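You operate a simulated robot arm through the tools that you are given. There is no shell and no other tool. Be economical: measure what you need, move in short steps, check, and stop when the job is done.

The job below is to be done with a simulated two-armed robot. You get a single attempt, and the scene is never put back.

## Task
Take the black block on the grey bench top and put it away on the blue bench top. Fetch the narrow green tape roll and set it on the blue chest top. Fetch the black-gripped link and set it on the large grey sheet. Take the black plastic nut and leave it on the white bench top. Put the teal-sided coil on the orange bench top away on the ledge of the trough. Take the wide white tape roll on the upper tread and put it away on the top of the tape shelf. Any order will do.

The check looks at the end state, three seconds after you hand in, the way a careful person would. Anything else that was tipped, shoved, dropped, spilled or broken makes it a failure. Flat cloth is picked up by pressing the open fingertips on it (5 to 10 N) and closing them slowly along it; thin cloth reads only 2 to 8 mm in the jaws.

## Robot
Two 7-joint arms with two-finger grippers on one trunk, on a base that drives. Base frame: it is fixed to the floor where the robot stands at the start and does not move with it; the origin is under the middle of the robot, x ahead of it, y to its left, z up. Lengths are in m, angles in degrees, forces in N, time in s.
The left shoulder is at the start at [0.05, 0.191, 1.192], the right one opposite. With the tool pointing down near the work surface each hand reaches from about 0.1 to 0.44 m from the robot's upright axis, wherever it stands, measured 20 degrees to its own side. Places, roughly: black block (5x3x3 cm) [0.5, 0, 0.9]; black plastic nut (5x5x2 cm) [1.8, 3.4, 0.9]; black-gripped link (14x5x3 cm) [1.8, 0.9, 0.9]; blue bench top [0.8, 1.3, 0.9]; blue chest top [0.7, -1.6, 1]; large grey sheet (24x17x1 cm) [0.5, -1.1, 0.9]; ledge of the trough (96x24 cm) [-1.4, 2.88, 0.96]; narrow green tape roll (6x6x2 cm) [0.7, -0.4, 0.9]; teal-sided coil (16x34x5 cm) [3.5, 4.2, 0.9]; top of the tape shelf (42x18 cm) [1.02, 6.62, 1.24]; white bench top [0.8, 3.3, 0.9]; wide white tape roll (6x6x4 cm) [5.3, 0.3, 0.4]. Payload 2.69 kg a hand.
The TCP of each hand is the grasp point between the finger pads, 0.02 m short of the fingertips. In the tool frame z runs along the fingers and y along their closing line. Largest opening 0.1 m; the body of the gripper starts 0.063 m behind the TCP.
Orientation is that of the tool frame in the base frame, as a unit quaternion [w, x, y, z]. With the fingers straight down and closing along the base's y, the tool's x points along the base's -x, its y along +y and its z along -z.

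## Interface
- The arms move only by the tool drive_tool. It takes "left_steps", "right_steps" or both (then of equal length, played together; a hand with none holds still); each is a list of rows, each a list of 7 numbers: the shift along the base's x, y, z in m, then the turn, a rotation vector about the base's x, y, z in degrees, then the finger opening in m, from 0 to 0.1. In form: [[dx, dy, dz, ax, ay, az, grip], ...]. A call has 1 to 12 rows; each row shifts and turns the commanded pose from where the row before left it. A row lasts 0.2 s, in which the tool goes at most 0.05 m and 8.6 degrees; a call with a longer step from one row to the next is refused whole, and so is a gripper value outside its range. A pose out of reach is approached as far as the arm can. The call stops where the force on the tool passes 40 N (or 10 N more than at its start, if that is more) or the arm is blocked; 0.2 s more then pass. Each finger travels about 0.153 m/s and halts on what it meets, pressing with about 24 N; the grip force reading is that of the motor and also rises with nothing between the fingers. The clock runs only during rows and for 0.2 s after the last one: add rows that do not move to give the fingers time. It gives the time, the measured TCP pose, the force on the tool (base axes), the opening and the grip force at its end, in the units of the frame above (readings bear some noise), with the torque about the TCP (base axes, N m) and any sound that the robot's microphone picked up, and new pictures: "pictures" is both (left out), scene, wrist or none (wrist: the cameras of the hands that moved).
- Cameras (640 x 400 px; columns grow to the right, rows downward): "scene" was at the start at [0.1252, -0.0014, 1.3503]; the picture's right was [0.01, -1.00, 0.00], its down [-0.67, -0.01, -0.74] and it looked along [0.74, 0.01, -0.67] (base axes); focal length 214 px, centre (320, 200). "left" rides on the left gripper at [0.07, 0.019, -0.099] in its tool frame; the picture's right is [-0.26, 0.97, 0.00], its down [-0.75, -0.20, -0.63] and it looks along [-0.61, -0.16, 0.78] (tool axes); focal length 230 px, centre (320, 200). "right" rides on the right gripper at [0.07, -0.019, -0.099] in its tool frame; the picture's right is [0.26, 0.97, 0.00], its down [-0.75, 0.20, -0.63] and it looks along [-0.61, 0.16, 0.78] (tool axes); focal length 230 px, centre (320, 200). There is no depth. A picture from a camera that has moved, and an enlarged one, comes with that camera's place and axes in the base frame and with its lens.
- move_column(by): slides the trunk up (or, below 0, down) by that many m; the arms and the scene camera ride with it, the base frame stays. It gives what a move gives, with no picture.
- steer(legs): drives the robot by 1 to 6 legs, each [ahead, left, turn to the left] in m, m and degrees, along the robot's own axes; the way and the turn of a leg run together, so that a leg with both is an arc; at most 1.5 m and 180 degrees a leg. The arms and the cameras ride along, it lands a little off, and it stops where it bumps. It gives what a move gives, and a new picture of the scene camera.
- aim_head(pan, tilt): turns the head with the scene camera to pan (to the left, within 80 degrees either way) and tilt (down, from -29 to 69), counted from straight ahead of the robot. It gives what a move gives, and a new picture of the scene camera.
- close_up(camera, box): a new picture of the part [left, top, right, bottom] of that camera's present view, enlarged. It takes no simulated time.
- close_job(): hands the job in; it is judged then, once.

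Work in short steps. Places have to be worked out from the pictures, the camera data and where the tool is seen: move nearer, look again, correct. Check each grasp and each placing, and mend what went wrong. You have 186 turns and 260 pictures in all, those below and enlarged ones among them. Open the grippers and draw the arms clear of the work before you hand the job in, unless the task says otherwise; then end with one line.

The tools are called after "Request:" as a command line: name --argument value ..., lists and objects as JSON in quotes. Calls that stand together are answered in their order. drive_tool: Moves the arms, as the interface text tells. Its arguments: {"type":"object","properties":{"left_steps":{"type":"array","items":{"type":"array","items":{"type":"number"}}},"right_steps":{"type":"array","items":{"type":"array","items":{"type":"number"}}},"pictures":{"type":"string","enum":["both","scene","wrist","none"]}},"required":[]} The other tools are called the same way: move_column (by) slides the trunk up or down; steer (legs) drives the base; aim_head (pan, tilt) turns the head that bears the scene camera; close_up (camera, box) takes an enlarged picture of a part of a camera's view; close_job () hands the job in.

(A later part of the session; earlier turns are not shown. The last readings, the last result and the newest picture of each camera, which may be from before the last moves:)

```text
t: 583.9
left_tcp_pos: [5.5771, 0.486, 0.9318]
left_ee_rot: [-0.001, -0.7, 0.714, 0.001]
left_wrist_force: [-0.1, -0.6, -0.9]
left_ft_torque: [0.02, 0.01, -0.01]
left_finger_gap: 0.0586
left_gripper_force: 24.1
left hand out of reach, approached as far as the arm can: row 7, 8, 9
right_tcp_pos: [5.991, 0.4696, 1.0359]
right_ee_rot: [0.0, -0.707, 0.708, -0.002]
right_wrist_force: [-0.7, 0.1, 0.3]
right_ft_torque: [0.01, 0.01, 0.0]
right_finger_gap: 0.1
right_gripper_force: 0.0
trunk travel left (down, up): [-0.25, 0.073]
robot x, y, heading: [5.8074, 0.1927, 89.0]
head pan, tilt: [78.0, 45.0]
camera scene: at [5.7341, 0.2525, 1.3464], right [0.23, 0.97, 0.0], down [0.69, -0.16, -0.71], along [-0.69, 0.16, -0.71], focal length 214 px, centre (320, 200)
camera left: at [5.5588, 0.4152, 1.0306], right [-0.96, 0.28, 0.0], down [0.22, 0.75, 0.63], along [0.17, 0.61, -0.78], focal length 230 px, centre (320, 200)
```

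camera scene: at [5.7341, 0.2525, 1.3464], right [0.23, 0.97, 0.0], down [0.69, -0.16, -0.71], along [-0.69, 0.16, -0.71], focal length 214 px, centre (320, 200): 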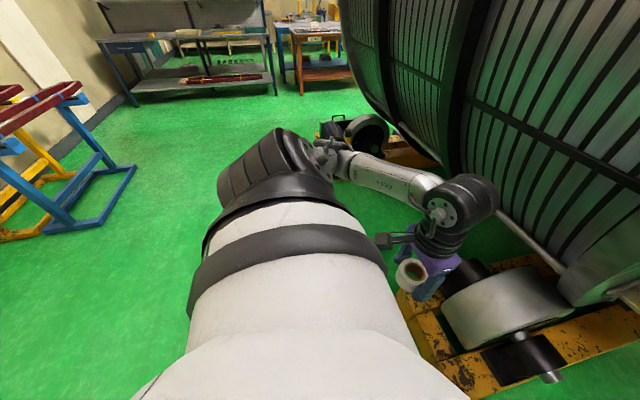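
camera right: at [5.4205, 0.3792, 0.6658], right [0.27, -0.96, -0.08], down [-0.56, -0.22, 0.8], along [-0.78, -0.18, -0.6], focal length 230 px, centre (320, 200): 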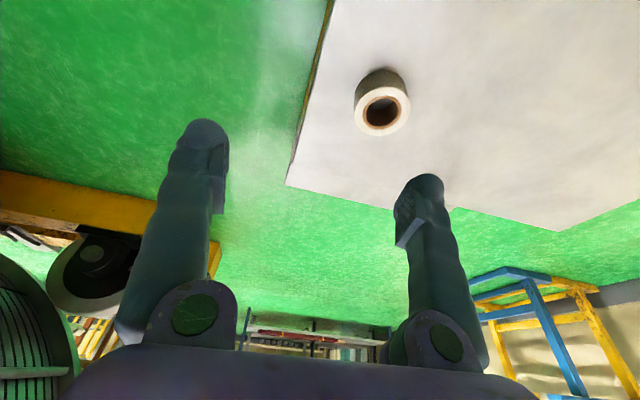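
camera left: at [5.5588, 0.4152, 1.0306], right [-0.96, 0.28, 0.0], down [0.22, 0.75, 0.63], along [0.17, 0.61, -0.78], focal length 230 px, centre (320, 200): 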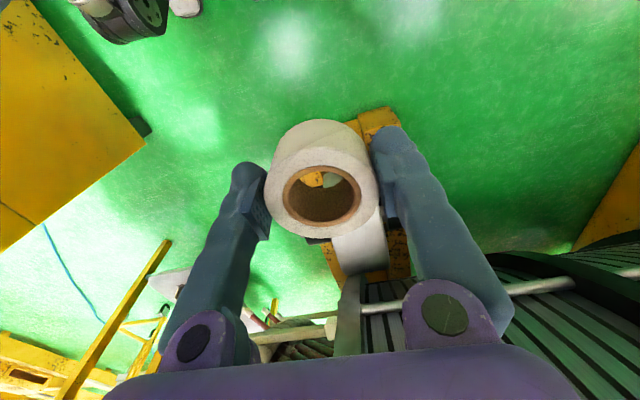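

The roll is held. I raise the hand, back out toward -y, turn to face -x and return along the open floor to the lane.

Request:
drive_tool --left_steps '[[0.02, -0.02, 0.035, 0, 0, 0, 0.04], [0.02, -0.02, 0.035, 0, 0, 0, 0.04], [0.02, -0.02, 0.035, 0, 0, 0, 0.04], [0.02, 0, 0.035, 0, 0, 0, 0.04], [0, 0, 0.035, 0, 0, 0, 0.04]]' --pictures "none"

Request:
steer --legs '[[-0.4, 0, 0], [-0.42, 0, 0], [0, 0, 91]]'

Request:
aim_head --pan 0 --tilt 35

```text
t: 585.1
left_tcp_pos: [5.6677, 0.4664, 1.1069]
left_ee_rot: [0.0, -0.7, 0.714, 0.001]
left_wrist_force: [-0.1, -0.2, -1.4]
left_ft_torque: [-0.01, -0.02, 0.01]
left_finger_gap: 0.0587
left_gripper_force: 24.0
left hand out of reach, approached as far as the arm can: row 1, 2, 3
right_tcp_pos: [5.9907, 0.469, 1.0364]
right_ee_rot: [0.0, -0.707, 0.708, -0.001]
right_wrist_force: [-0.9, 0.1, -0.3]
right_ft_torque: [0.0, 0.0, 0.03]
right_finger_gap: 0.1002
right_gripper_force: 0.2
trunk travel left (down, up): [-0.25, 0.073]
robot x, y, heading: [5.8109, 0.1963, 88.8]
head pan, tilt: [78.0, 45.0]
```

```text
t: 593.6
left_tcp_pos: [5.5235, -0.7704, 1.106]
left_ee_rot: [0.0, 1.0, -0.002, -0.001]
left_wrist_force: [0.7, 0.2, -0.7]
left_ft_torque: [-0.01, -0.01, -0.02]
left_finger_gap: 0.0582
left_gripper_force: 24.0
right_tcp_pos: [5.5172, -0.4466, 1.0347]
right_ee_rot: [-0.001, 1.0, 0.006, 0.002]
right_wrist_force: [0.4, 0.0, 0.3]
right_ft_torque: [0.02, 0.0, -0.03]
right_finger_gap: 0.1001
right_gripper_force: 0.1
trunk travel left (down, up): [-0.25, 0.073]
robot x, y, heading: [5.7904, -0.6273, 179.5]
head pan, tilt: [78.0, 45.0]
camera scene: at [5.7361, -0.7059, 1.3463], right [-0.98, 0.22, 0.0], down [0.15, 0.69, -0.71], along [-0.15, -0.69, -0.71], focal length 214 px, centre (320, 200)
```

scene: 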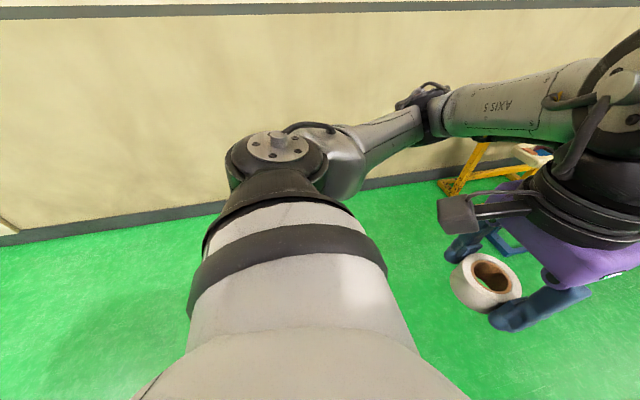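

```text
t: 595.1
left_tcp_pos: [5.5225, -0.7692, 1.1055]
left_ee_rot: [0.001, 1.0, -0.002, 0.0]
left_wrist_force: [-0.7, 1.2, -1.7]
left_ft_torque: [0.01, 0.02, -0.01]
left_finger_gap: 0.0583
left_gripper_force: 23.9
right_tcp_pos: [5.5164, -0.4459, 1.0359]
right_ee_rot: [-0.001, 1.0, 0.005, 0.0]
right_wrist_force: [0.4, -0.7, 0.6]
right_ft_torque: [-0.01, 0.03, -0.02]
right_finger_gap: 0.1
right_gripper_force: 0.0
trunk travel left (down, up): [-0.25, 0.073]
robot x, y, heading: [5.7928, -0.6242, 179.5]
head pan, tilt: [0.0, 35.0]
camera scene: at [5.6658, -0.6257, 1.3611], right [0.01, 1.0, 0.0], down [0.57, -0.01, -0.82], along [-0.82, 0.01, -0.57], focal length 214 px, centre (320, 200)
```

scene: 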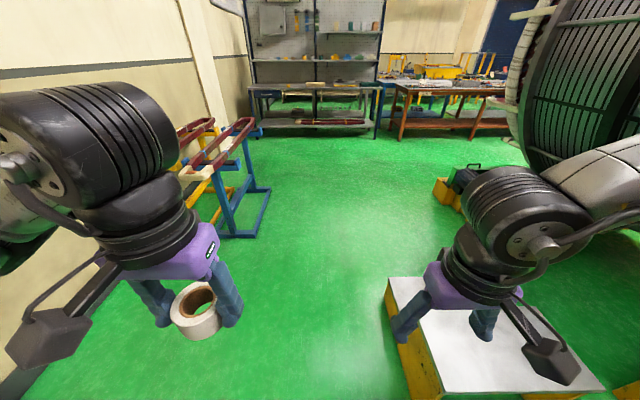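

The floor ahead is open between the trestle and the stand. I drive to x≈2.54 and then right along the lane to y≈3.6.

Request:
steer --legs '[[1.4, 0, 0.5], [1.4, 0, 0], [0.45, 0, 0], [0, -1.4, 0], [0, -1.4, 0], [0, -1.4, 0]]'

```text
t: 647.9
left_tcp_pos: [2.02, 3.4025, 1.1065]
left_ee_rot: [0.001, 1.0, 0.027, 0.0]
left_wrist_force: [-0.1, 0.1, -1.1]
left_ft_torque: [0.0, -0.01, 0.0]
left_finger_gap: 0.0578
left_gripper_force: 23.9
right_tcp_pos: [1.9951, 3.7252, 1.0365]
right_ee_rot: [-0.001, 0.999, 0.035, 0.002]
right_wrist_force: [-0.6, 0.7, 0.0]
right_ft_torque: [-0.01, -0.01, 0.05]
right_finger_gap: 0.1
right_gripper_force: 0.0
trunk travel left (down, up): [-0.25, 0.073]
robot x, y, heading: [2.2815, 3.5666, -177.3]
head pan, tilt: [0.0, 35.0]
camera scene: at [2.1549, 3.5558, 1.3611], right [-0.05, 1.0, 0.0], down [0.57, 0.03, -0.82], along [-0.82, -0.04, -0.57], focal length 214 px, centre (320, 200)
```

scene: 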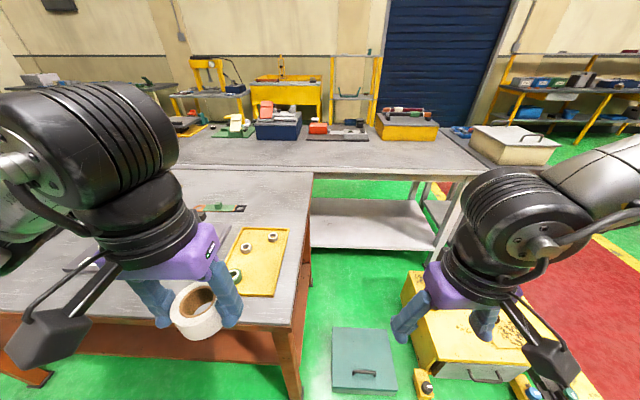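

I drifted 0.25 m toward the bench. I back away, straighten, go to the walkway, turn to face -y, and move along in front of the orange bench.

Request:
steer --legs '[[-0.36, 0, -2.7], [0, -1.4, 0], [0, -0.25, 0], [0, 0, 90], [0, 0.9, 0]]'

Request:
aim_head --pan 0 --tilt 42

```text
t: 676.2
left_tcp_pos: [3.695, 4.9887, 1.1066]
left_ee_rot: [0.0, 0.689, 0.725, 0.0]
left_wrist_force: [0.0, 0.4, -0.2]
left_ft_torque: [-0.02, 0.01, 0.03]
left_finger_gap: 0.0576
left_gripper_force: 24.4
right_tcp_pos: [3.3721, 4.9635, 1.0347]
right_ee_rot: [-0.001, 0.682, 0.731, 0.0]
right_wrist_force: [0.7, 0.5, 0.8]
right_ft_torque: [0.02, -0.01, -0.02]
right_finger_gap: 0.0999
right_gripper_force: 0.1
trunk travel left (down, up): [-0.25, 0.073]
robot x, y, heading: [3.5354, 5.251, -87.3]
head pan, tilt: [0.0, 35.0]
camera scene: at [3.5423, 5.1188, 1.3611], right [-1.0, -0.05, 0.0], down [-0.03, 0.57, -0.82], along [0.04, -0.82, -0.57], focal length 214 px, centre (320, 200)
```

scene: 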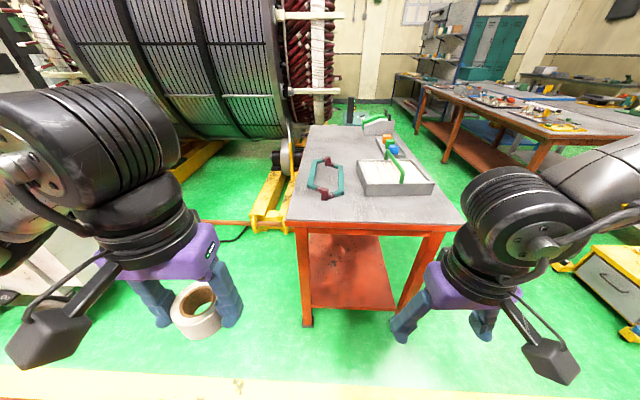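

```text
t: 676.9
left_tcp_pos: [3.6942, 4.9894, 1.1056]
left_ee_rot: [0.0, 0.689, 0.724, 0.001]
left_wrist_force: [-0.1, 0.2, 0.0]
left_ft_torque: [0.01, -0.03, -0.02]
left_finger_gap: 0.0578
left_gripper_force: 24.5
right_tcp_pos: [3.3729, 4.9629, 1.0352]
right_ee_rot: [0.0, 0.683, 0.73, 0.0]
right_wrist_force: [0.6, -1.3, -0.7]
right_ft_torque: [-0.01, 0.01, -0.01]
right_finger_gap: 0.1002
right_gripper_force: 0.1
trunk travel left (down, up): [-0.25, 0.073]
robot x, y, heading: [3.532, 5.2487, -87.2]
head pan, tilt: [0.0, 42.0]
camera scene: at [3.542, 5.1233, 1.3506], right [-1.0, -0.05, 0.0], down [-0.03, 0.67, -0.74], along [0.03, -0.74, -0.67], focal length 214 px, centre (320, 200)
```

scene: 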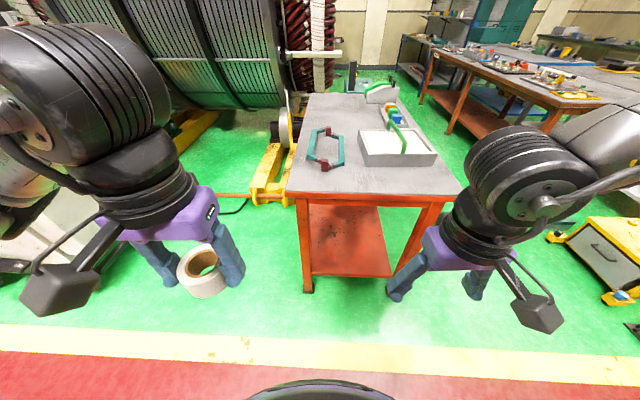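

The coil lies near (3.55, 4.24), its long axis along y, so I zoom in on it.

Request:
close_up --camera "scene" --box '[285, 105, 385, 200]'

```text
4.21 times, centred on (335, 152) of scene
camera zoom: at [3.542, 5.1233, 1.3506], right [-1.0, -0.05, 0.0], down [-0.03, 0.67, -0.74], along [0.03, -0.74, -0.67], focal length 903 px, centre (257, 400)
```

zoom: 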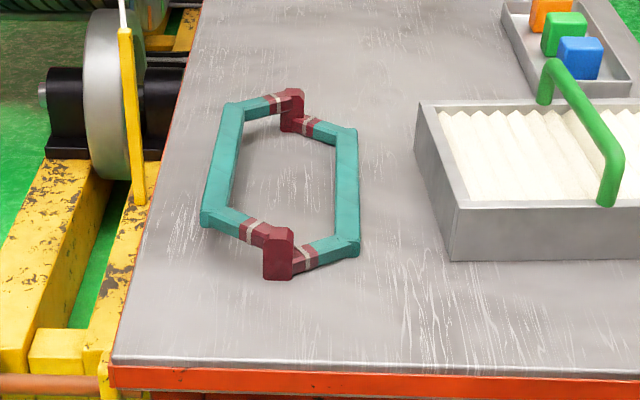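

The coil is an elongated loop with teal side bars at x≈3.48 and 3.62, best lifted with two hands. So I deliver the roll first: I turn to face +y and slide along the walkway to x≈1.0 in front of the tape shelf.

Request:
steer --legs '[[0, 0, 177.3], [0, 1.3, 0], [0, 1.2, 0]]'

Request:
aim_head --pan 0 --tilt 25

```text
t: 706.1
left_tcp_pos: [0.8997, 5.4804, 1.1065]
left_ee_rot: [0.001, 0.708, -0.707, -0.001]
left_wrist_force: [0.2, -0.4, -1.0]
left_ft_torque: [0.02, 0.06, 0.0]
left_finger_gap: 0.0579
left_gripper_force: 24.6
right_tcp_pos: [1.223, 5.4906, 1.0366]
right_ee_rot: [-0.001, 0.714, -0.7, 0.001]
right_wrist_force: [0.6, -0.8, -0.4]
right_ft_torque: [-0.01, 0.02, 0.01]
right_finger_gap: 0.0998
right_gripper_force: 0.0
trunk travel left (down, up): [-0.25, 0.073]
robot x, y, heading: [1.0484, 5.2139, 89.8]
head pan, tilt: [0.0, 42.0]
camera scene: at [1.0494, 5.3338, 1.3506], right [1.0, 0.0, 0.0], down [0.0, -0.67, -0.74], along [0.0, 0.74, -0.67], focal length 214 px, centre (320, 200)
```

scene: 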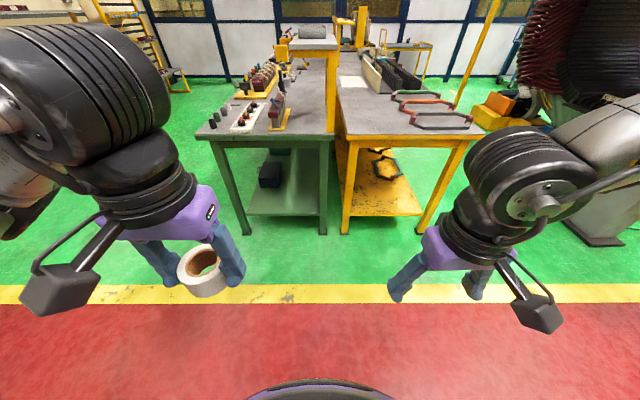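

```text
t: 706.9
left_tcp_pos: [0.9, 5.4802, 1.1059]
left_ee_rot: [0.001, 0.707, -0.707, -0.001]
left_wrist_force: [0.2, 1.1, 0.1]
left_ft_torque: [0.0, 0.01, 0.0]
left_finger_gap: 0.0581
left_gripper_force: 24.0
right_tcp_pos: [1.223, 5.4899, 1.0366]
right_ee_rot: [-0.001, 0.714, -0.7, 0.001]
right_wrist_force: [0.4, -0.5, -0.4]
right_ft_torque: [0.05, 0.01, 0.02]
right_finger_gap: 0.1
right_gripper_force: 0.1
trunk travel left (down, up): [-0.25, 0.073]
robot x, y, heading: [1.048, 5.2106, 90.1]
head pan, tilt: [0.0, 25.0]
camera scene: at [1.0495, 5.3424, 1.3768], right [1.0, 0.0, 0.0], down [0.0, -0.42, -0.91], along [0.0, 0.91, -0.42], focal length 214 px, centre (320, 200)
```

scene: 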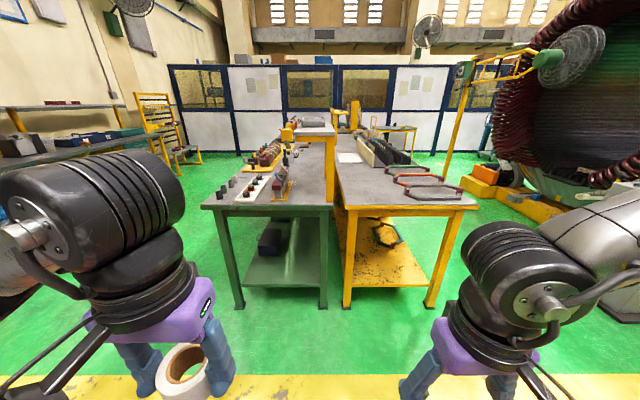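

The shelf top shows at pixel (317,128), as expected near (1.02, 6.6). I zoom in to see what stands on it.

Request:
close_up --camera "scene" --box '[260, 90, 380, 200]'

```text
3.64 times, centred on (320, 145) of scene
camera zoom: at [1.0495, 5.3424, 1.3768], right [1.0, 0.0, 0.0], down [0.0, -0.42, -0.91], along [0.0, 0.91, -0.42], focal length 780 px, centre (320, 400)
```

zoom: 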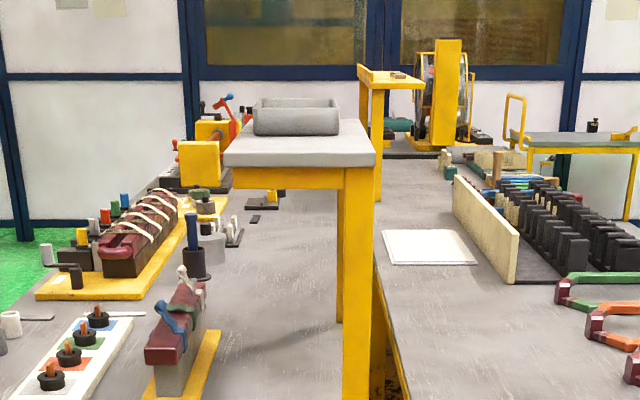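

The front half of the shelf top, x 0.93–1.11 and y 6.41–6.62 at z≈1.24, is free. I raise the trunk and the left hand to about 1.32 before going near.

Request:
move_column --by 0.07

Request:
drive_tool --left_steps '[[0, 0, 0.045, 0, 0, 0, 0.04], [0, 0, 0.045, 0, 0, 0, 0.04], [0, 0, 0.045, 0, 0, 0, 0.04], [0, 0, 0.01, 0, 0, 0, 0.04], [0, 0, 0, 0, 0, 0, 0.04]]' --pictures "none"

Request:
steer --legs '[[0, -0.1, 0], [0.75, 0, 0]]'

```text
t: 708.0
left_tcp_pos: [0.8996, 5.4792, 1.175]
left_ee_rot: [0.0, 0.708, -0.706, -0.001]
left_wrist_force: [0.3, -0.4, -2.0]
left_ft_torque: [-0.01, -0.01, 0.02]
left_finger_gap: 0.0577
left_gripper_force: 24.1
right_tcp_pos: [1.2232, 5.4909, 1.1037]
right_ee_rot: [0.001, 0.713, -0.701, 0.002]
right_wrist_force: [0.3, -0.4, 0.3]
right_ft_torque: [-0.02, 0.0, -0.02]
right_finger_gap: 0.1001
right_gripper_force: 0.0
trunk travel left (down, up): [-0.32, 0.003]
robot x, y, heading: [1.049, 5.2137, 89.9]
head pan, tilt: [0.0, 25.0]
```

```text
t: 709.2
left_tcp_pos: [0.8989, 5.4798, 1.3188]
left_ee_rot: [0.0, 0.708, -0.706, -0.001]
left_wrist_force: [0.3, 0.0, -0.3]
left_ft_torque: [-0.01, 0.01, -0.03]
left_finger_gap: 0.058
left_gripper_force: 24.3
right_tcp_pos: [1.2225, 5.4908, 1.1057]
right_ee_rot: [0.0, 0.713, -0.701, 0.002]
right_wrist_force: [0.8, 0.5, 0.1]
right_ft_torque: [0.01, -0.02, -0.01]
right_finger_gap: 0.1001
right_gripper_force: 0.1
trunk travel left (down, up): [-0.32, 0.003]
robot x, y, heading: [1.0452, 5.213, 89.8]
head pan, tilt: [0.0, 25.0]
```

```text
t: 714.5
left_tcp_pos: [1.0077, 6.2465, 1.318]
left_ee_rot: [-0.001, -0.705, 0.709, 0.001]
left_wrist_force: [0.7, -0.6, -0.8]
left_ft_torque: [-0.01, 0.0, 0.02]
left_finger_gap: 0.0577
left_gripper_force: 24.0
right_tcp_pos: [1.3327, 6.2548, 1.1052]
right_ee_rot: [0.0, 0.711, -0.703, 0.002]
right_wrist_force: [-0.4, -0.1, 0.3]
right_ft_torque: [0.01, -0.03, 0.04]
right_finger_gap: 0.0999
right_gripper_force: 0.0
trunk travel left (down, up): [-0.32, 0.003]
robot x, y, heading: [1.1593, 5.9797, 89.5]
head pan, tilt: [0.0, 25.0]
camera scene: at [1.158, 6.1085, 1.4468], right [1.0, -0.01, 0.0], down [0.0, -0.42, -0.91], along [0.01, 0.91, -0.42], focal length 214 px, centre (320, 200)
```

scene: 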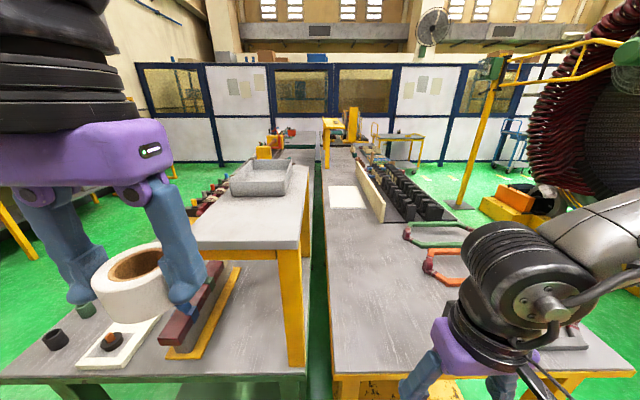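

The free patch is about x 0.95–1.13, y 6.38–6.57. I drive 0.08 m further and move the roll over (1.035, 6.47).

Request:
steer --legs '[[0.09, 0, 0.5]]'

Request:
drive_tool --left_steps '[[0.01, 0.04, 0, 0, 0, 0, 0.04], [0.01, 0.04, 0, 0, 0, 0, 0.04], [0.008, 0.04, 0, 0, 0, 0, 0.04], [0, 0.015, -0.01, 0, 0, 0, 0.04], [0, 0, 0, 0, 0, 0, 0.04]]' --pictures "both"

```text
t: 715.7
left_tcp_pos: [1.0072, 6.3312, 1.3188]
left_ee_rot: [0.0, 0.709, -0.705, -0.001]
left_wrist_force: [0.0, 0.2, -1.4]
left_ft_torque: [0.02, 0.02, -0.01]
left_finger_gap: 0.0579
left_gripper_force: 24.3
right_tcp_pos: [1.33, 6.3424, 1.106]
right_ee_rot: [0.0, 0.715, -0.7, 0.0]
right_wrist_force: [0.8, -0.5, 0.0]
right_ft_torque: [0.01, 0.03, 0.0]
right_finger_gap: 0.1
right_gripper_force: 0.0
trunk travel left (down, up): [-0.32, 0.003]
robot x, y, heading: [1.1563, 6.0701, 89.8]
head pan, tilt: [0.0, 25.0]
stopped in leg 1: the robot was blocked; the commanded pose is now the measured one
camera scene: at [1.1578, 6.1937, 1.4469], right [1.0, 0.0, 0.0], down [0.0, -0.42, -0.91], along [0.0, 0.91, -0.42], focal length 214 px, centre (320, 200)
```

scene: 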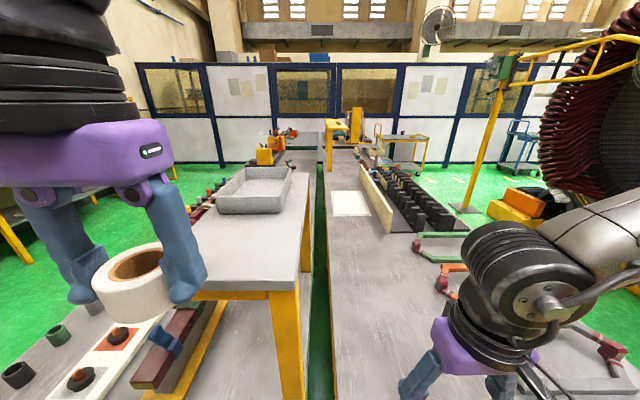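

```text
t: 716.9
left_tcp_pos: [1.0338, 6.4659, 1.3085]
left_ee_rot: [0.002, 0.708, -0.706, -0.001]
left_wrist_force: [0.0, -0.6, -0.1]
left_ft_torque: [-0.02, -0.01, -0.01]
left_finger_gap: 0.0578
left_gripper_force: 24.7
right_tcp_pos: [1.3303, 6.3428, 1.106]
right_ee_rot: [0.002, 0.714, -0.7, 0.001]
right_wrist_force: [0.0, -0.5, 0.3]
right_ft_torque: [-0.02, 0.02, 0.02]
right_finger_gap: 0.1004
right_gripper_force: 0.1
trunk travel left (down, up): [-0.32, 0.003]
robot x, y, heading: [1.1566, 6.0694, 89.9]
head pan, tilt: [0.0, 25.0]
camera scene: at [1.158, 6.1947, 1.4469], right [1.0, 0.0, 0.0], down [0.0, -0.42, -0.91], along [0.0, 0.91, -0.42], focal length 214 px, centre (320, 200)
camera left: at [1.0176, 6.3971, 1.4074], right [-0.97, 0.25, 0.0], down [0.2, 0.75, 0.63], along [0.16, 0.61, -0.78], focal length 230 px, centre (320, 200)
```

scene: 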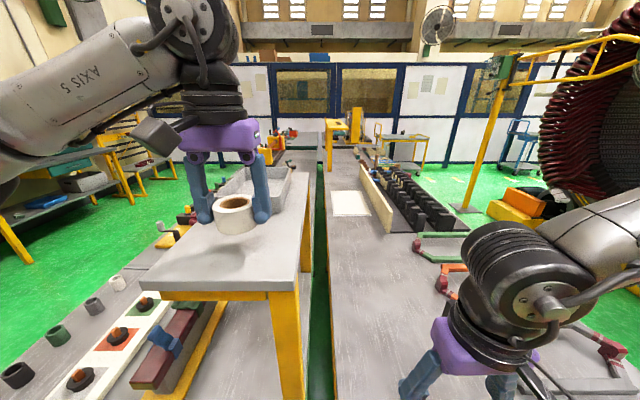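
left: 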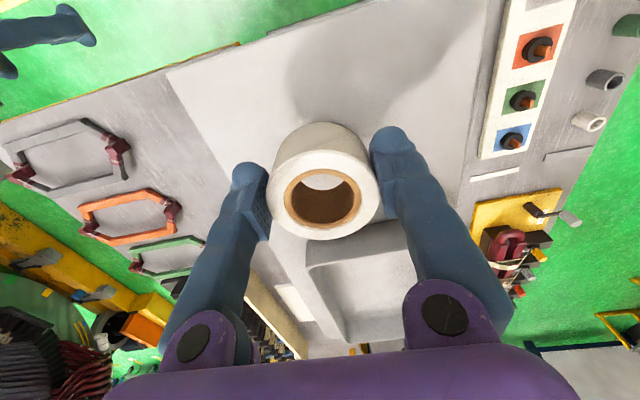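

The roll is above the middle of the free patch. I lower 3.5 cm, then creep.

Request:
drive_tool --left_steps '[[0, 0, -0.02, 0, 0, 0, 0.04], [0, 0, -0.012, 0, 0, 0, 0.04], [0, 0, -0.004, 0, 0, 0, 0.04], [0, 0, 0, 0, 0, 0, 0.04]]' --pictures "none"

```text
t: 717.9
left_tcp_pos: [1.0351, 6.4682, 1.2732]
left_ee_rot: [0.001, 0.709, -0.705, 0.0]
left_wrist_force: [-0.5, 0.4, -1.1]
left_ft_torque: [0.01, 0.01, -0.04]
left_finger_gap: 0.058
left_gripper_force: 23.6
right_tcp_pos: [1.3309, 6.343, 1.1052]
right_ee_rot: [0.001, 0.714, -0.7, 0.001]
right_wrist_force: [0.0, -0.5, 0.7]
right_ft_torque: [0.0, 0.02, 0.02]
right_finger_gap: 0.1004
right_gripper_force: 0.1
trunk travel left (down, up): [-0.32, 0.003]
robot x, y, heading: [1.1544, 6.0633, 89.9]
head pan, tilt: [0.0, 25.0]
```

Request:
drive_tool --left_steps '[[0, 0, -0.002, 0, 0, 0, 0.04], [0, 0, -0.002, 0, 0, 0, 0.04], [0, 0, -0.002, 0, 0, 0, 0.04], [0, 0, -0.002, 0, 0, 0, 0.04], [0, 0, 0, 0, 0, 0, 0.04]]' --pictures "none"

```text
t: 719.1
left_tcp_pos: [1.0346, 6.4666, 1.2657]
left_ee_rot: [-0.001, 0.709, -0.705, -0.001]
left_wrist_force: [-2.2, 4.5, 30.4]
left_ft_torque: [0.2, 0.0, 0.05]
left_finger_gap: 0.0579
left_gripper_force: 24.1
right_tcp_pos: [1.3305, 6.3419, 1.1057]
right_ee_rot: [0.0, 0.714, -0.7, 0.0]
right_wrist_force: [0.0, 0.1, -0.3]
right_ft_torque: [0.01, 0.02, -0.01]
right_finger_gap: 0.0999
right_gripper_force: 0.1
trunk travel left (down, up): [-0.32, 0.003]
robot x, y, heading: [1.1564, 6.0665, 90.0]
head pan, tilt: [0.0, 25.0]
```

Contact at 30 N. I rise 2 mm to ease it, open and lift away.

Request:
drive_tool --left_steps '[[0, 0, 0.002, 0, 0, 0, 0.045], [0, 0, 0, 0, 0, 0, 0.07], [0, 0, 0, 0, 0, 0, 0.09], [0, 0, 0.02, 0, 0, 0, 0.09], [0, 0, 0.04, 0, 0, 0, 0.09], [0, -0.02, 0.03, 0, 0, 0, 0.09], [0, -0.04, 0.01, 0, 0, 0, 0.09], [0, -0.04, 0, 0, 0, 0, 0.09], [0, -0.04, 0, 0, 0, 0, 0.09]]' --pictures "both"

```text
t: 721.1
left_tcp_pos: [1.0342, 6.3254, 1.3663]
left_ee_rot: [0.001, 0.709, -0.705, -0.001]
left_wrist_force: [0.4, -1.0, 0.8]
left_ft_torque: [0.03, 0.01, 0.04]
left_finger_gap: 0.0901
left_gripper_force: 0.0
right_tcp_pos: [1.3317, 6.3429, 1.1059]
right_ee_rot: [0.001, 0.715, -0.699, 0.001]
right_wrist_force: [-0.1, -0.5, -0.4]
right_ft_torque: [-0.01, -0.01, 0.01]
right_finger_gap: 0.1
right_gripper_force: 0.1
trunk travel left (down, up): [-0.32, 0.003]
robot x, y, heading: [1.1537, 6.0672, 90.2]
head pan, tilt: [0.0, 25.0]
camera scene: at [1.1579, 6.1939, 1.447], right [1.0, 0.0, 0.0], down [0.0, -0.42, -0.91], along [0.0, 0.91, -0.42], focal length 214 px, centre (320, 200)
camera left: at [1.0184, 6.2556, 1.4645], right [-0.97, 0.25, 0.0], down [0.2, 0.75, 0.63], along [0.16, 0.61, -0.78], focal length 230 px, centre (320, 200)
```

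scene: 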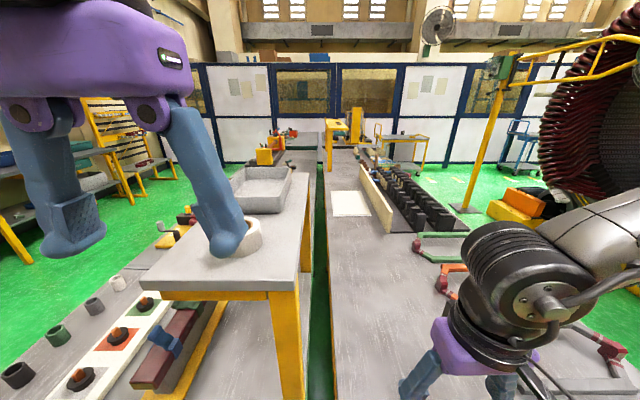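
left: 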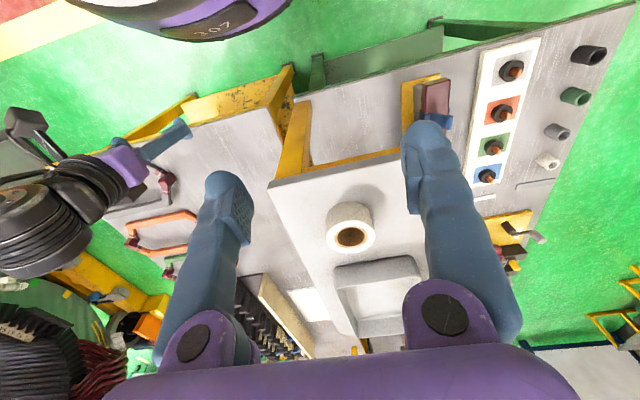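

The white roll stands on the tape shelf. Before I fetch the coil I want to know how the trough ledge lies, so I back off, face -x and look toward (-1.4, 2.9).

Request:
steer --legs '[[-0.4, 0, 0], [-0.42, 0, 0], [0, 0, 90], [0.9, 0, 0]]'

Request:
drive_tool --left_steps '[[0, 0, -0.045, 0, 0, 0, 0.09], [0, 0, -0.045, 0, 0, 0, 0.09], [0, 0, -0.045, 0, 0, 0, 0.09]]' --pictures "none"

Request:
aim_head --pan 55 --tilt 20

```text
t: 733.9
left_tcp_pos: [-0.014, 5.1816, 1.3662]
left_ee_rot: [0.0, 1.0, -0.02, 0.001]
left_wrist_force: [0.4, -0.1, 0.4]
left_ft_torque: [0.02, 0.01, 0.02]
left_finger_gap: 0.09
left_gripper_force: 0.0
right_tcp_pos: [-0.0177, 5.4754, 1.1046]
right_ee_rot: [-0.001, 1.0, -0.011, 0.001]
right_wrist_force: [-0.7, -0.3, -0.2]
right_ft_torque: [0.0, -0.03, -0.04]
right_finger_gap: 0.1001
right_gripper_force: 0.0
trunk travel left (down, up): [-0.32, 0.003]
robot x, y, heading: [0.2498, 5.2882, 177.3]
head pan, tilt: [0.0, 25.0]
camera scene: at [0.1225, 5.2922, 1.4469], right [0.04, 1.0, 0.0], down [0.42, -0.02, -0.91], along [-0.91, 0.04, -0.42], focal length 214 px, centre (320, 200)
```

scene: 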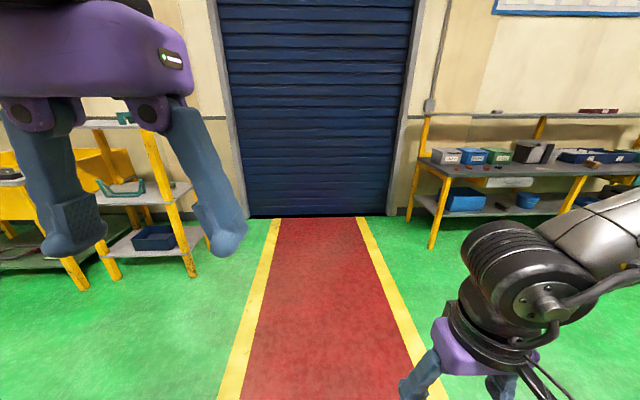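

```text
t: 734.7
left_tcp_pos: [-0.0135, 5.1805, 1.23]
left_ee_rot: [0.0, 1.0, -0.02, 0.0]
left_wrist_force: [-0.4, -0.4, -0.1]
left_ft_torque: [0.02, 0.0, 0.01]
left_finger_gap: 0.0902
left_gripper_force: 0.0
right_tcp_pos: [-0.0179, 5.4747, 1.1056]
right_ee_rot: [0.0, 1.0, -0.011, 0.001]
right_wrist_force: [0.2, 0.0, 0.4]
right_ft_torque: [0.01, -0.03, -0.03]
right_finger_gap: 0.1
right_gripper_force: 0.1
trunk travel left (down, up): [-0.32, 0.003]
robot x, y, heading: [0.2556, 5.287, 177.2]
head pan, tilt: [0.0, 25.0]
```

```text
t: 735.9
left_tcp_pos: [-0.013, 5.1826, 1.2312]
left_ee_rot: [0.002, 1.0, -0.02, 0.001]
left_wrist_force: [0.8, 0.6, 0.1]
left_ft_torque: [0.04, -0.03, 0.0]
left_finger_gap: 0.0899
left_gripper_force: 0.1
right_tcp_pos: [-0.0172, 5.476, 1.1061]
right_ee_rot: [-0.001, 1.0, -0.011, 0.001]
right_wrist_force: [-0.6, -0.7, 0.4]
right_ft_torque: [0.03, -0.03, 0.02]
right_finger_gap: 0.1001
right_gripper_force: 0.0
trunk travel left (down, up): [-0.32, 0.003]
robot x, y, heading: [0.2541, 5.2878, 177.1]
head pan, tilt: [55.0, 20.0]
camera scene: at [0.1578, 5.2143, 1.4549], right [-0.79, 0.61, 0.0], down [0.21, 0.27, -0.94], along [-0.57, -0.74, -0.34], focal length 214 px, centre (320, 200)
```

scene: 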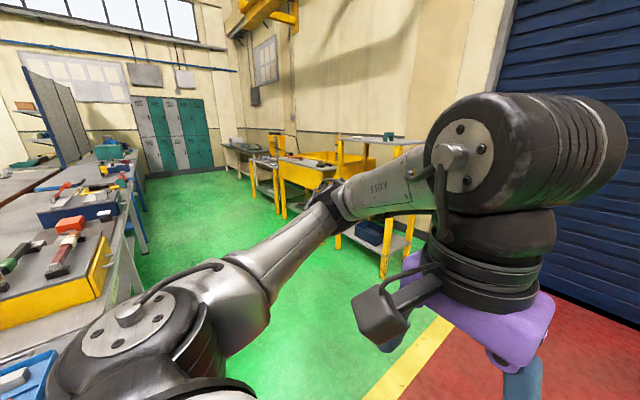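

The yellow trough is visible along the far wall, so I zoom in.

Request:
close_up --camera "scene" --box '[235, 110, 415, 230]'

```text
3.33 times, centred on (325, 170) of scene
camera zoom: at [0.1578, 5.2143, 1.4549], right [-0.79, 0.61, 0.0], down [0.21, 0.27, -0.94], along [-0.57, -0.74, -0.34], focal length 715 px, centre (303, 300)
```

zoom: 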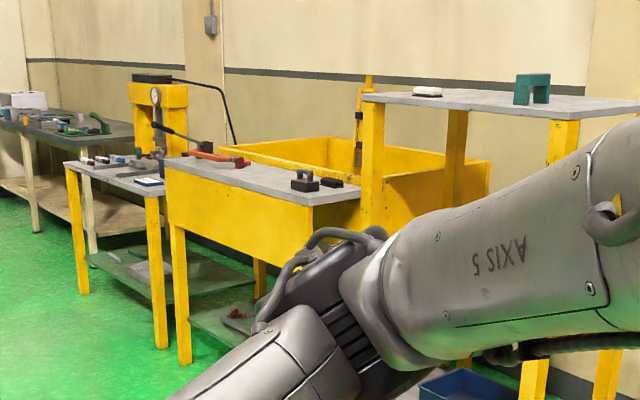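

The ledge is the grey board along y in front of the yellow trough, so the coil must lie with its long axis along y there. I will pull the coil by its front knuckle on the orange bench and swing it parallel to the bench's front, then lift it with two hands at its ends. I drive back to the orange bench.

Request:
steer --legs '[[0, 0, 92.8], [0, 1.4, 0], [0, 1.4, 0], [0, 0.27, 0]]'

Request:
aim_head --pan 8 --tilt 42

```text
t: 767.1
left_tcp_pos: [3.4693, 5.1559, 1.2308]
left_ee_rot: [0.001, 0.684, 0.73, 0.002]
left_wrist_force: [0.3, -0.4, 0.1]
left_ft_torque: [0.01, -0.01, -0.04]
left_finger_gap: 0.0899
left_gripper_force: 0.1
right_tcp_pos: [3.1779, 5.1212, 1.1053]
right_ee_rot: [-0.002, 0.678, 0.735, 0.0]
right_wrist_force: [-0.8, -0.8, -0.1]
right_ft_torque: [-0.02, 0.01, -0.02]
right_finger_gap: 0.1
right_gripper_force: 0.1
trunk travel left (down, up): [-0.32, 0.003]
robot x, y, heading: [3.3349, 5.4047, -86.7]
head pan, tilt: [55.0, 20.0]
camera scene: at [3.4192, 5.3178, 1.4549], right [-0.52, -0.85, 0.0], down [-0.29, 0.18, -0.94], along [0.8, -0.49, -0.34], focal length 214 px, centre (320, 200)
```

scene: 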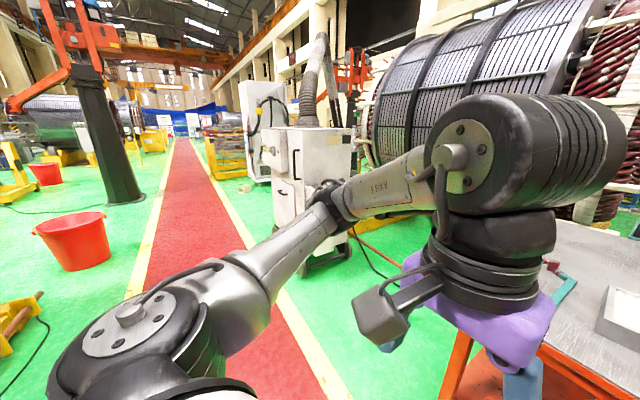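

```text
t: 768.2
left_tcp_pos: [3.4709, 5.1575, 1.2317]
left_ee_rot: [0.0, 0.684, 0.729, 0.002]
left_wrist_force: [0.6, 0.5, 0.6]
left_ft_torque: [-0.03, 0.01, 0.0]
left_finger_gap: 0.0899
left_gripper_force: 0.1
right_tcp_pos: [3.1778, 5.1216, 1.1055]
right_ee_rot: [-0.001, 0.678, 0.735, 0.001]
right_wrist_force: [-0.6, 0.3, 0.5]
right_ft_torque: [-0.01, -0.01, -0.01]
right_finger_gap: 0.1002
right_gripper_force: 0.1
trunk travel left (down, up): [-0.32, 0.003]
robot x, y, heading: [3.3364, 5.4051, -86.5]
head pan, tilt: [8.0, 42.0]
camera scene: at [3.3564, 5.2847, 1.4206], right [-0.98, -0.2, 0.0], down [-0.13, 0.66, -0.74], along [0.15, -0.73, -0.67], focal length 214 px, centre (320, 200)
```

scene: 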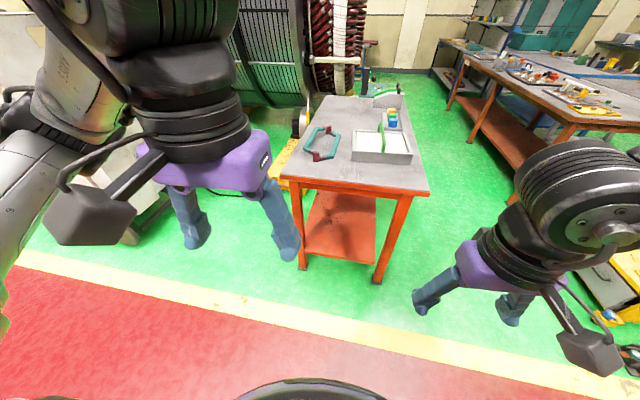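

I drive 0.5 m up to the bench, straighten, raise the right hand, and lower the trunk.

Request:
steer --legs '[[0.5, 0, -3.4]]'

Request:
drive_tool --right_steps '[[0, 0, 0.045, 0, 0, 0, 0.1], [0, 0, 0.045, 0, 0, 0, 0.1], [0, 0.03, 0.03, 0, 0, 0, 0.1]]' --pictures "none"

Request:
move_column --by -0.17

Request:
drive_tool --left_steps '[[0, 0, 0, 0, 0, 0, 0.09]]' --pictures "both"

```text
t: 771.1
left_tcp_pos: [3.4746, 4.6536, 1.2319]
left_ee_rot: [0.0, 0.703, 0.711, 0.001]
left_wrist_force: [1.1, -0.8, -0.2]
left_ft_torque: [0.01, 0.03, 0.0]
left_finger_gap: 0.09
left_gripper_force: 0.1
right_tcp_pos: [3.1779, 4.6345, 1.1056]
right_ee_rot: [-0.001, 0.697, 0.717, 0.001]
right_wrist_force: [-0.3, -0.9, -0.1]
right_ft_torque: [-0.02, 0.0, 0.04]
right_finger_gap: 0.1001
right_gripper_force: 0.1
trunk travel left (down, up): [-0.32, 0.003]
robot x, y, heading: [3.3519, 4.9186, -89.7]
head pan, tilt: [8.0, 42.0]
camera scene: at [3.3662, 4.789, 1.4206], right [-0.99, -0.15, 0.0], down [-0.1, 0.66, -0.74], along [0.11, -0.74, -0.67], focal length 214 px, centre (320, 200)
```

scene: 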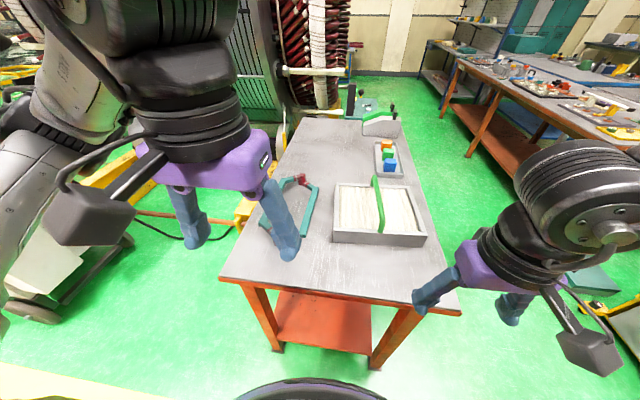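

```text
t: 771.9
left_tcp_pos: [3.474, 4.6569, 1.2317]
left_ee_rot: [0.002, 0.703, 0.711, -0.001]
left_wrist_force: [-0.3, 0.1, 0.6]
left_ft_torque: [-0.03, -0.02, -0.02]
left_finger_gap: 0.0901
left_gripper_force: 0.1
right_tcp_pos: [3.1783, 4.6677, 1.2263]
right_ee_rot: [0.0, 0.696, 0.718, -0.001]
right_wrist_force: [-0.4, 0.0, -0.3]
right_ft_torque: [-0.04, 0.03, -0.01]
right_finger_gap: 0.0998
right_gripper_force: 0.0
trunk travel left (down, up): [-0.32, 0.003]
robot x, y, heading: [3.3536, 4.9151, -89.9]
head pan, tilt: [8.0, 42.0]
```

```text
t: 773.9
left_tcp_pos: [3.4733, 4.6546, 1.0616]
left_ee_rot: [0.0, 0.703, 0.711, 0.001]
left_wrist_force: [0.1, 0.5, -2.1]
left_ft_torque: [0.0, 0.02, 0.03]
left_finger_gap: 0.0899
left_gripper_force: 0.1
right_tcp_pos: [3.1771, 4.6678, 1.0557]
right_ee_rot: [-0.001, 0.697, 0.717, 0.0]
right_wrist_force: [0.1, 0.0, 0.1]
right_ft_torque: [0.0, 0.01, 0.02]
right_finger_gap: 0.1
right_gripper_force: 0.1
trunk travel left (down, up): [-0.15, 0.173]
robot x, y, heading: [3.3534, 4.9096, -89.7]
head pan, tilt: [8.0, 42.0]
```

```text
t: 774.3
left_tcp_pos: [3.4746, 4.6554, 1.0604]
left_ee_rot: [0.0, 0.703, 0.712, 0.002]
left_wrist_force: [0.2, -0.3, -0.1]
left_ft_torque: [0.0, -0.01, 0.0]
left_finger_gap: 0.0899
left_gripper_force: 0.1
right_tcp_pos: [3.1782, 4.6654, 1.0557]
right_ee_rot: [-0.001, 0.697, 0.717, 0.0]
right_wrist_force: [-0.7, 0.4, 0.0]
right_ft_torque: [0.01, -0.01, -0.02]
right_finger_gap: 0.1001
right_gripper_force: 0.1
trunk travel left (down, up): [-0.15, 0.173]
robot x, y, heading: [3.352, 4.9144, -89.9]
head pan, tilt: [8.0, 42.0]
camera scene: at [3.3662, 4.7892, 1.2506], right [-0.99, -0.15, 0.0], down [-0.1, 0.66, -0.74], along [0.11, -0.74, -0.67], focal length 214 px, centre (320, 200)
camera left: at [3.4919, 4.7239, 1.1596], right [0.97, -0.25, 0.0], down [-0.19, -0.75, 0.63], along [-0.15, -0.61, -0.78], focal length 230 px, centre (320, 200)
```

scene: 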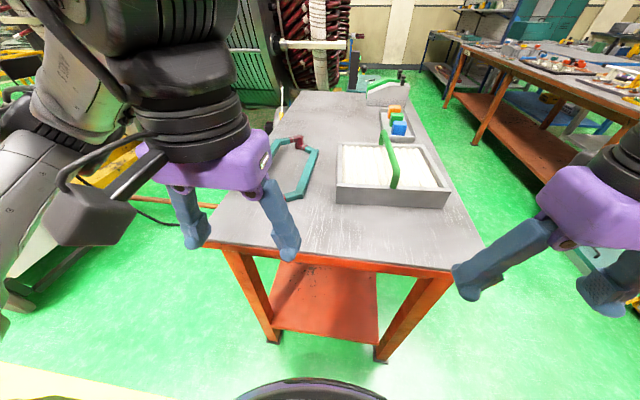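
left: 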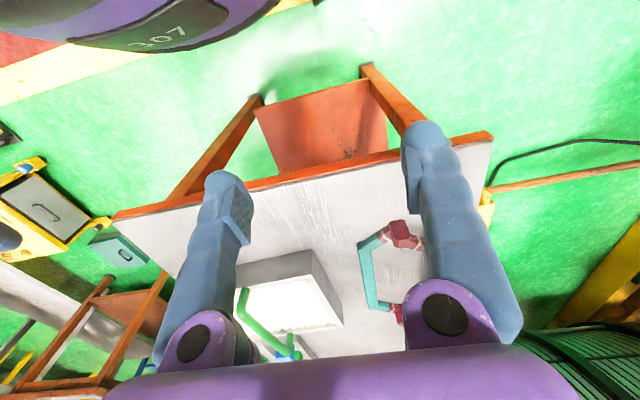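

The knuckle is at about (3.557, 4.404). I drive 4 cm closer and move the left hand over it, at z 0.95.

Request:
steer --legs '[[0.05, 0, 0]]'

Request:
drive_tool --left_steps '[[0.014, -0.034, -0.01, 0, 0, 0, 0.07], [0.014, -0.034, -0.01, 0, 0, 0, 0.07], [0.014, -0.034, -0.02, 0, 0, 0, 0.07], [0.014, -0.034, -0.02, 0, 0, 0, 0.07], [0.014, -0.034, -0.02, 0, 0, 0, 0.07], [0.01, -0.03, -0.03, 0, 0, 0, 0.07], [0, 0, 0, 0, 0, 0, 0.07]]' --pictures "both"

```text
t: 775.3
left_tcp_pos: [3.4738, 4.6102, 1.0625]
left_ee_rot: [-0.001, 0.703, 0.711, -0.001]
left_wrist_force: [-0.2, 0.9, 0.9]
left_ft_torque: [-0.05, 0.01, 0.04]
left_finger_gap: 0.09
left_gripper_force: 0.1
right_tcp_pos: [3.1782, 4.6218, 1.0567]
right_ee_rot: [0.0, 0.697, 0.717, 0.0]
right_wrist_force: [-0.5, 0.4, 0.2]
right_ft_torque: [-0.07, 0.03, 0.01]
right_finger_gap: 0.0999
right_gripper_force: 0.0
trunk travel left (down, up): [-0.15, 0.173]
robot x, y, heading: [3.3534, 4.8702, -89.7]
head pan, tilt: [8.0, 42.0]
stopped in leg 1: the robot was blocked; the commanded pose is now the measured one
camera scene: at [3.3665, 4.7453, 1.2508], right [-0.99, -0.15, 0.0], down [-0.1, 0.66, -0.74], along [0.11, -0.74, -0.67], focal length 214 px, centre (320, 200)
```

scene: 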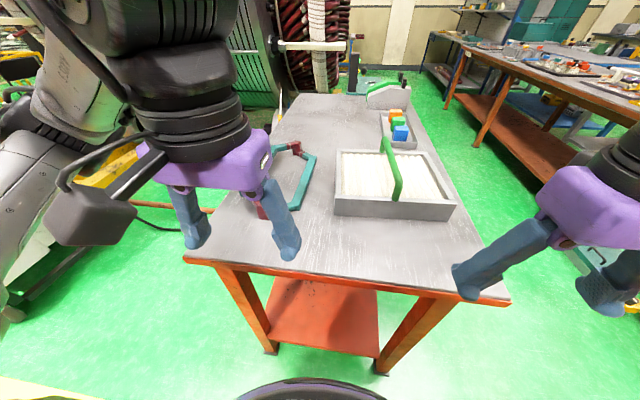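

```text
t: 776.9
left_tcp_pos: [3.5568, 4.4091, 0.9508]
left_ee_rot: [0.001, 0.703, 0.712, 0.002]
left_wrist_force: [-0.5, 0.0, -0.2]
left_ft_torque: [-0.01, -0.02, 0.03]
left_finger_gap: 0.07
left_gripper_force: 0.1
right_tcp_pos: [3.1784, 4.6203, 1.0554]
right_ee_rot: [0.0, 0.697, 0.717, 0.0]
right_wrist_force: [0.5, 0.5, -0.6]
right_ft_torque: [0.01, -0.03, -0.01]
right_finger_gap: 0.0999
right_gripper_force: 0.0
trunk travel left (down, up): [-0.15, 0.173]
robot x, y, heading: [3.3527, 4.8667, -89.5]
head pan, tilt: [8.0, 42.0]
camera scene: at [3.3664, 4.744, 1.2506], right [-0.99, -0.15, 0.0], down [-0.1, 0.66, -0.74], along [0.11, -0.74, -0.67], focal length 214 px, centre (320, 200)
camera left: at [3.5749, 4.4775, 1.0495], right [0.97, -0.25, 0.0], down [-0.19, -0.75, 0.63], along [-0.15, -0.61, -0.78], focal length 230 px, centre (320, 200)
```

scene: 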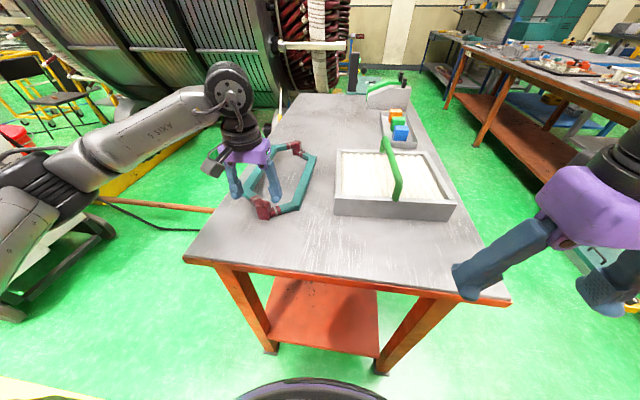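
left: 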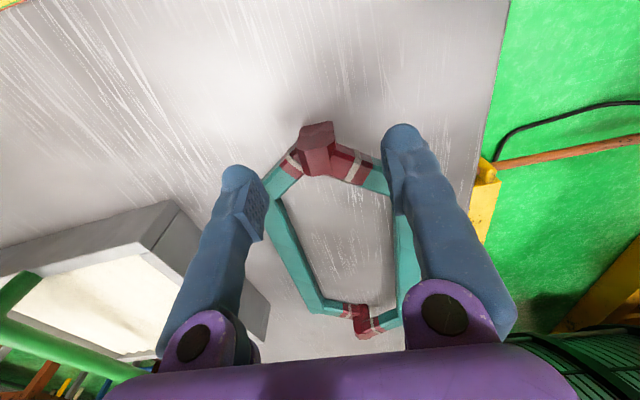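

The lug of the front knuckle is right between the fingers, at about (3.553, 4.401). I lower to 0.892 and close.

Request:
drive_tool --left_steps '[[-0.004, -0.008, -0.03, 0, 0, 0, 0.07], [0, 0, -0.02, 0, 0, 0, 0.07], [0, 0, -0.008, 0, 0, 0, 0.07], [0, 0, 0, 0, 0, 0, 0.04], [0, 0, 0, 0, 0, 0, 0.02], [0, 0, 0, 0, 0, 0, 0.015], [0, 0, 0, 0, 0, 0, 0.015]]' --pictures "wrist"

```text
t: 778.5
left_tcp_pos: [3.5499, 4.4004, 0.8938]
left_ee_rot: [0.0, 0.703, 0.711, 0.0]
left_wrist_force: [0.3, 1.1, 8.1]
left_ft_torque: [-0.16, 0.09, -0.17]
left_finger_gap: 0.0275
left_gripper_force: 23.9
right_tcp_pos: [3.1773, 4.6207, 1.0566]
right_ee_rot: [-0.001, 0.697, 0.717, 0.0]
right_wrist_force: [-0.7, 0.0, 0.1]
right_ft_torque: [0.0, 0.0, -0.03]
right_finger_gap: 0.0999
right_gripper_force: 0.1
trunk travel left (down, up): [-0.15, 0.173]
robot x, y, heading: [3.353, 4.8676, -89.6]
head pan, tilt: [8.0, 42.0]
camera left: at [3.5686, 4.4697, 0.992], right [0.97, -0.25, 0.0], down [-0.19, -0.75, 0.63], along [-0.15, -0.61, -0.78], focal length 230 px, centre (320, 200)
```

left: 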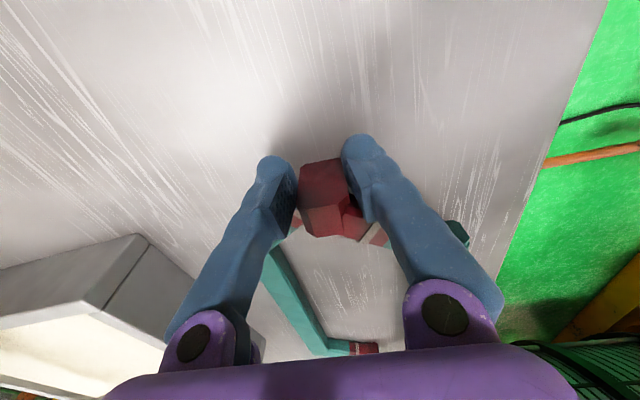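

The lug is gripped at 27 mm. I ease up 3 mm and slide the coil 9 cm toward me and 5 cm to -x, watching the loads.

Request:
drive_tool --left_steps '[[0, 0, 0.004, 0, 0, 0, 0.015], [-0.01, 0.02, 0, 0, 0, 0, 0.015], [-0.01, 0.02, 0, 0, 0, 0, 0.015], [-0.01, 0.02, 0, 0, 0, 0, 0.015], [-0.01, 0.02, 0, 0, 0, 0, 0.015], [-0.01, 0.01, 0, 0, 0, 0, 0.015], [0, 0, 0, 0, 0, 0, 0.015]]' --pictures "both"

```text
t: 780.1
left_tcp_pos: [3.5009, 4.4923, 0.8955]
left_ee_rot: [-0.001, 0.703, 0.712, 0.001]
left_wrist_force: [0.1, 0.9, 0.8]
left_ft_torque: [0.34, 0.01, 0.01]
left_finger_gap: 0.0272
left_gripper_force: 23.7
right_tcp_pos: [3.1789, 4.6203, 1.0562]
right_ee_rot: [-0.001, 0.697, 0.717, 0.002]
right_wrist_force: [-0.1, -0.3, -0.7]
right_ft_torque: [-0.01, -0.01, -0.04]
right_finger_gap: 0.1002
right_gripper_force: 0.0
trunk travel left (down, up): [-0.15, 0.173]
robot x, y, heading: [3.353, 4.8698, -89.5]
head pan, tilt: [8.0, 42.0]
camera scene: at [3.3666, 4.7437, 1.2506], right [-0.99, -0.15, 0.0], down [-0.1, 0.66, -0.74], along [0.11, -0.74, -0.67], focal length 214 px, centre (320, 200)
camera left: at [3.5185, 4.5608, 0.9947], right [0.97, -0.25, 0.0], down [-0.19, -0.75, 0.63], along [-0.15, -0.61, -0.78], focal length 230 px, centre (320, 200)
```

scene: 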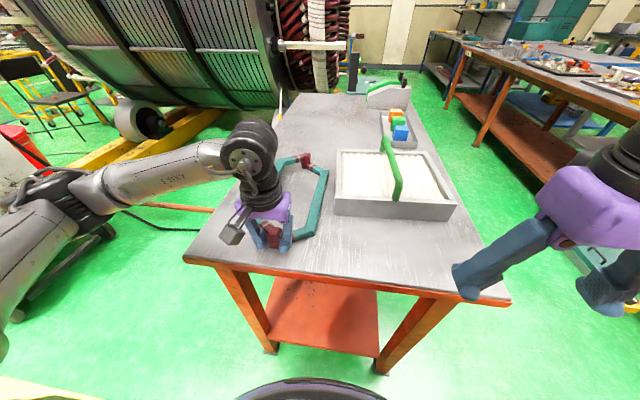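
left: 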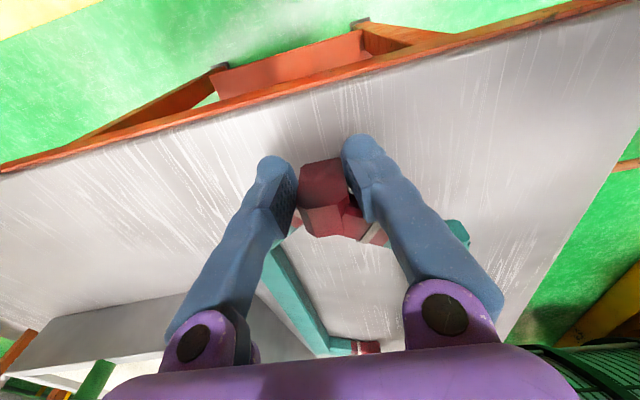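

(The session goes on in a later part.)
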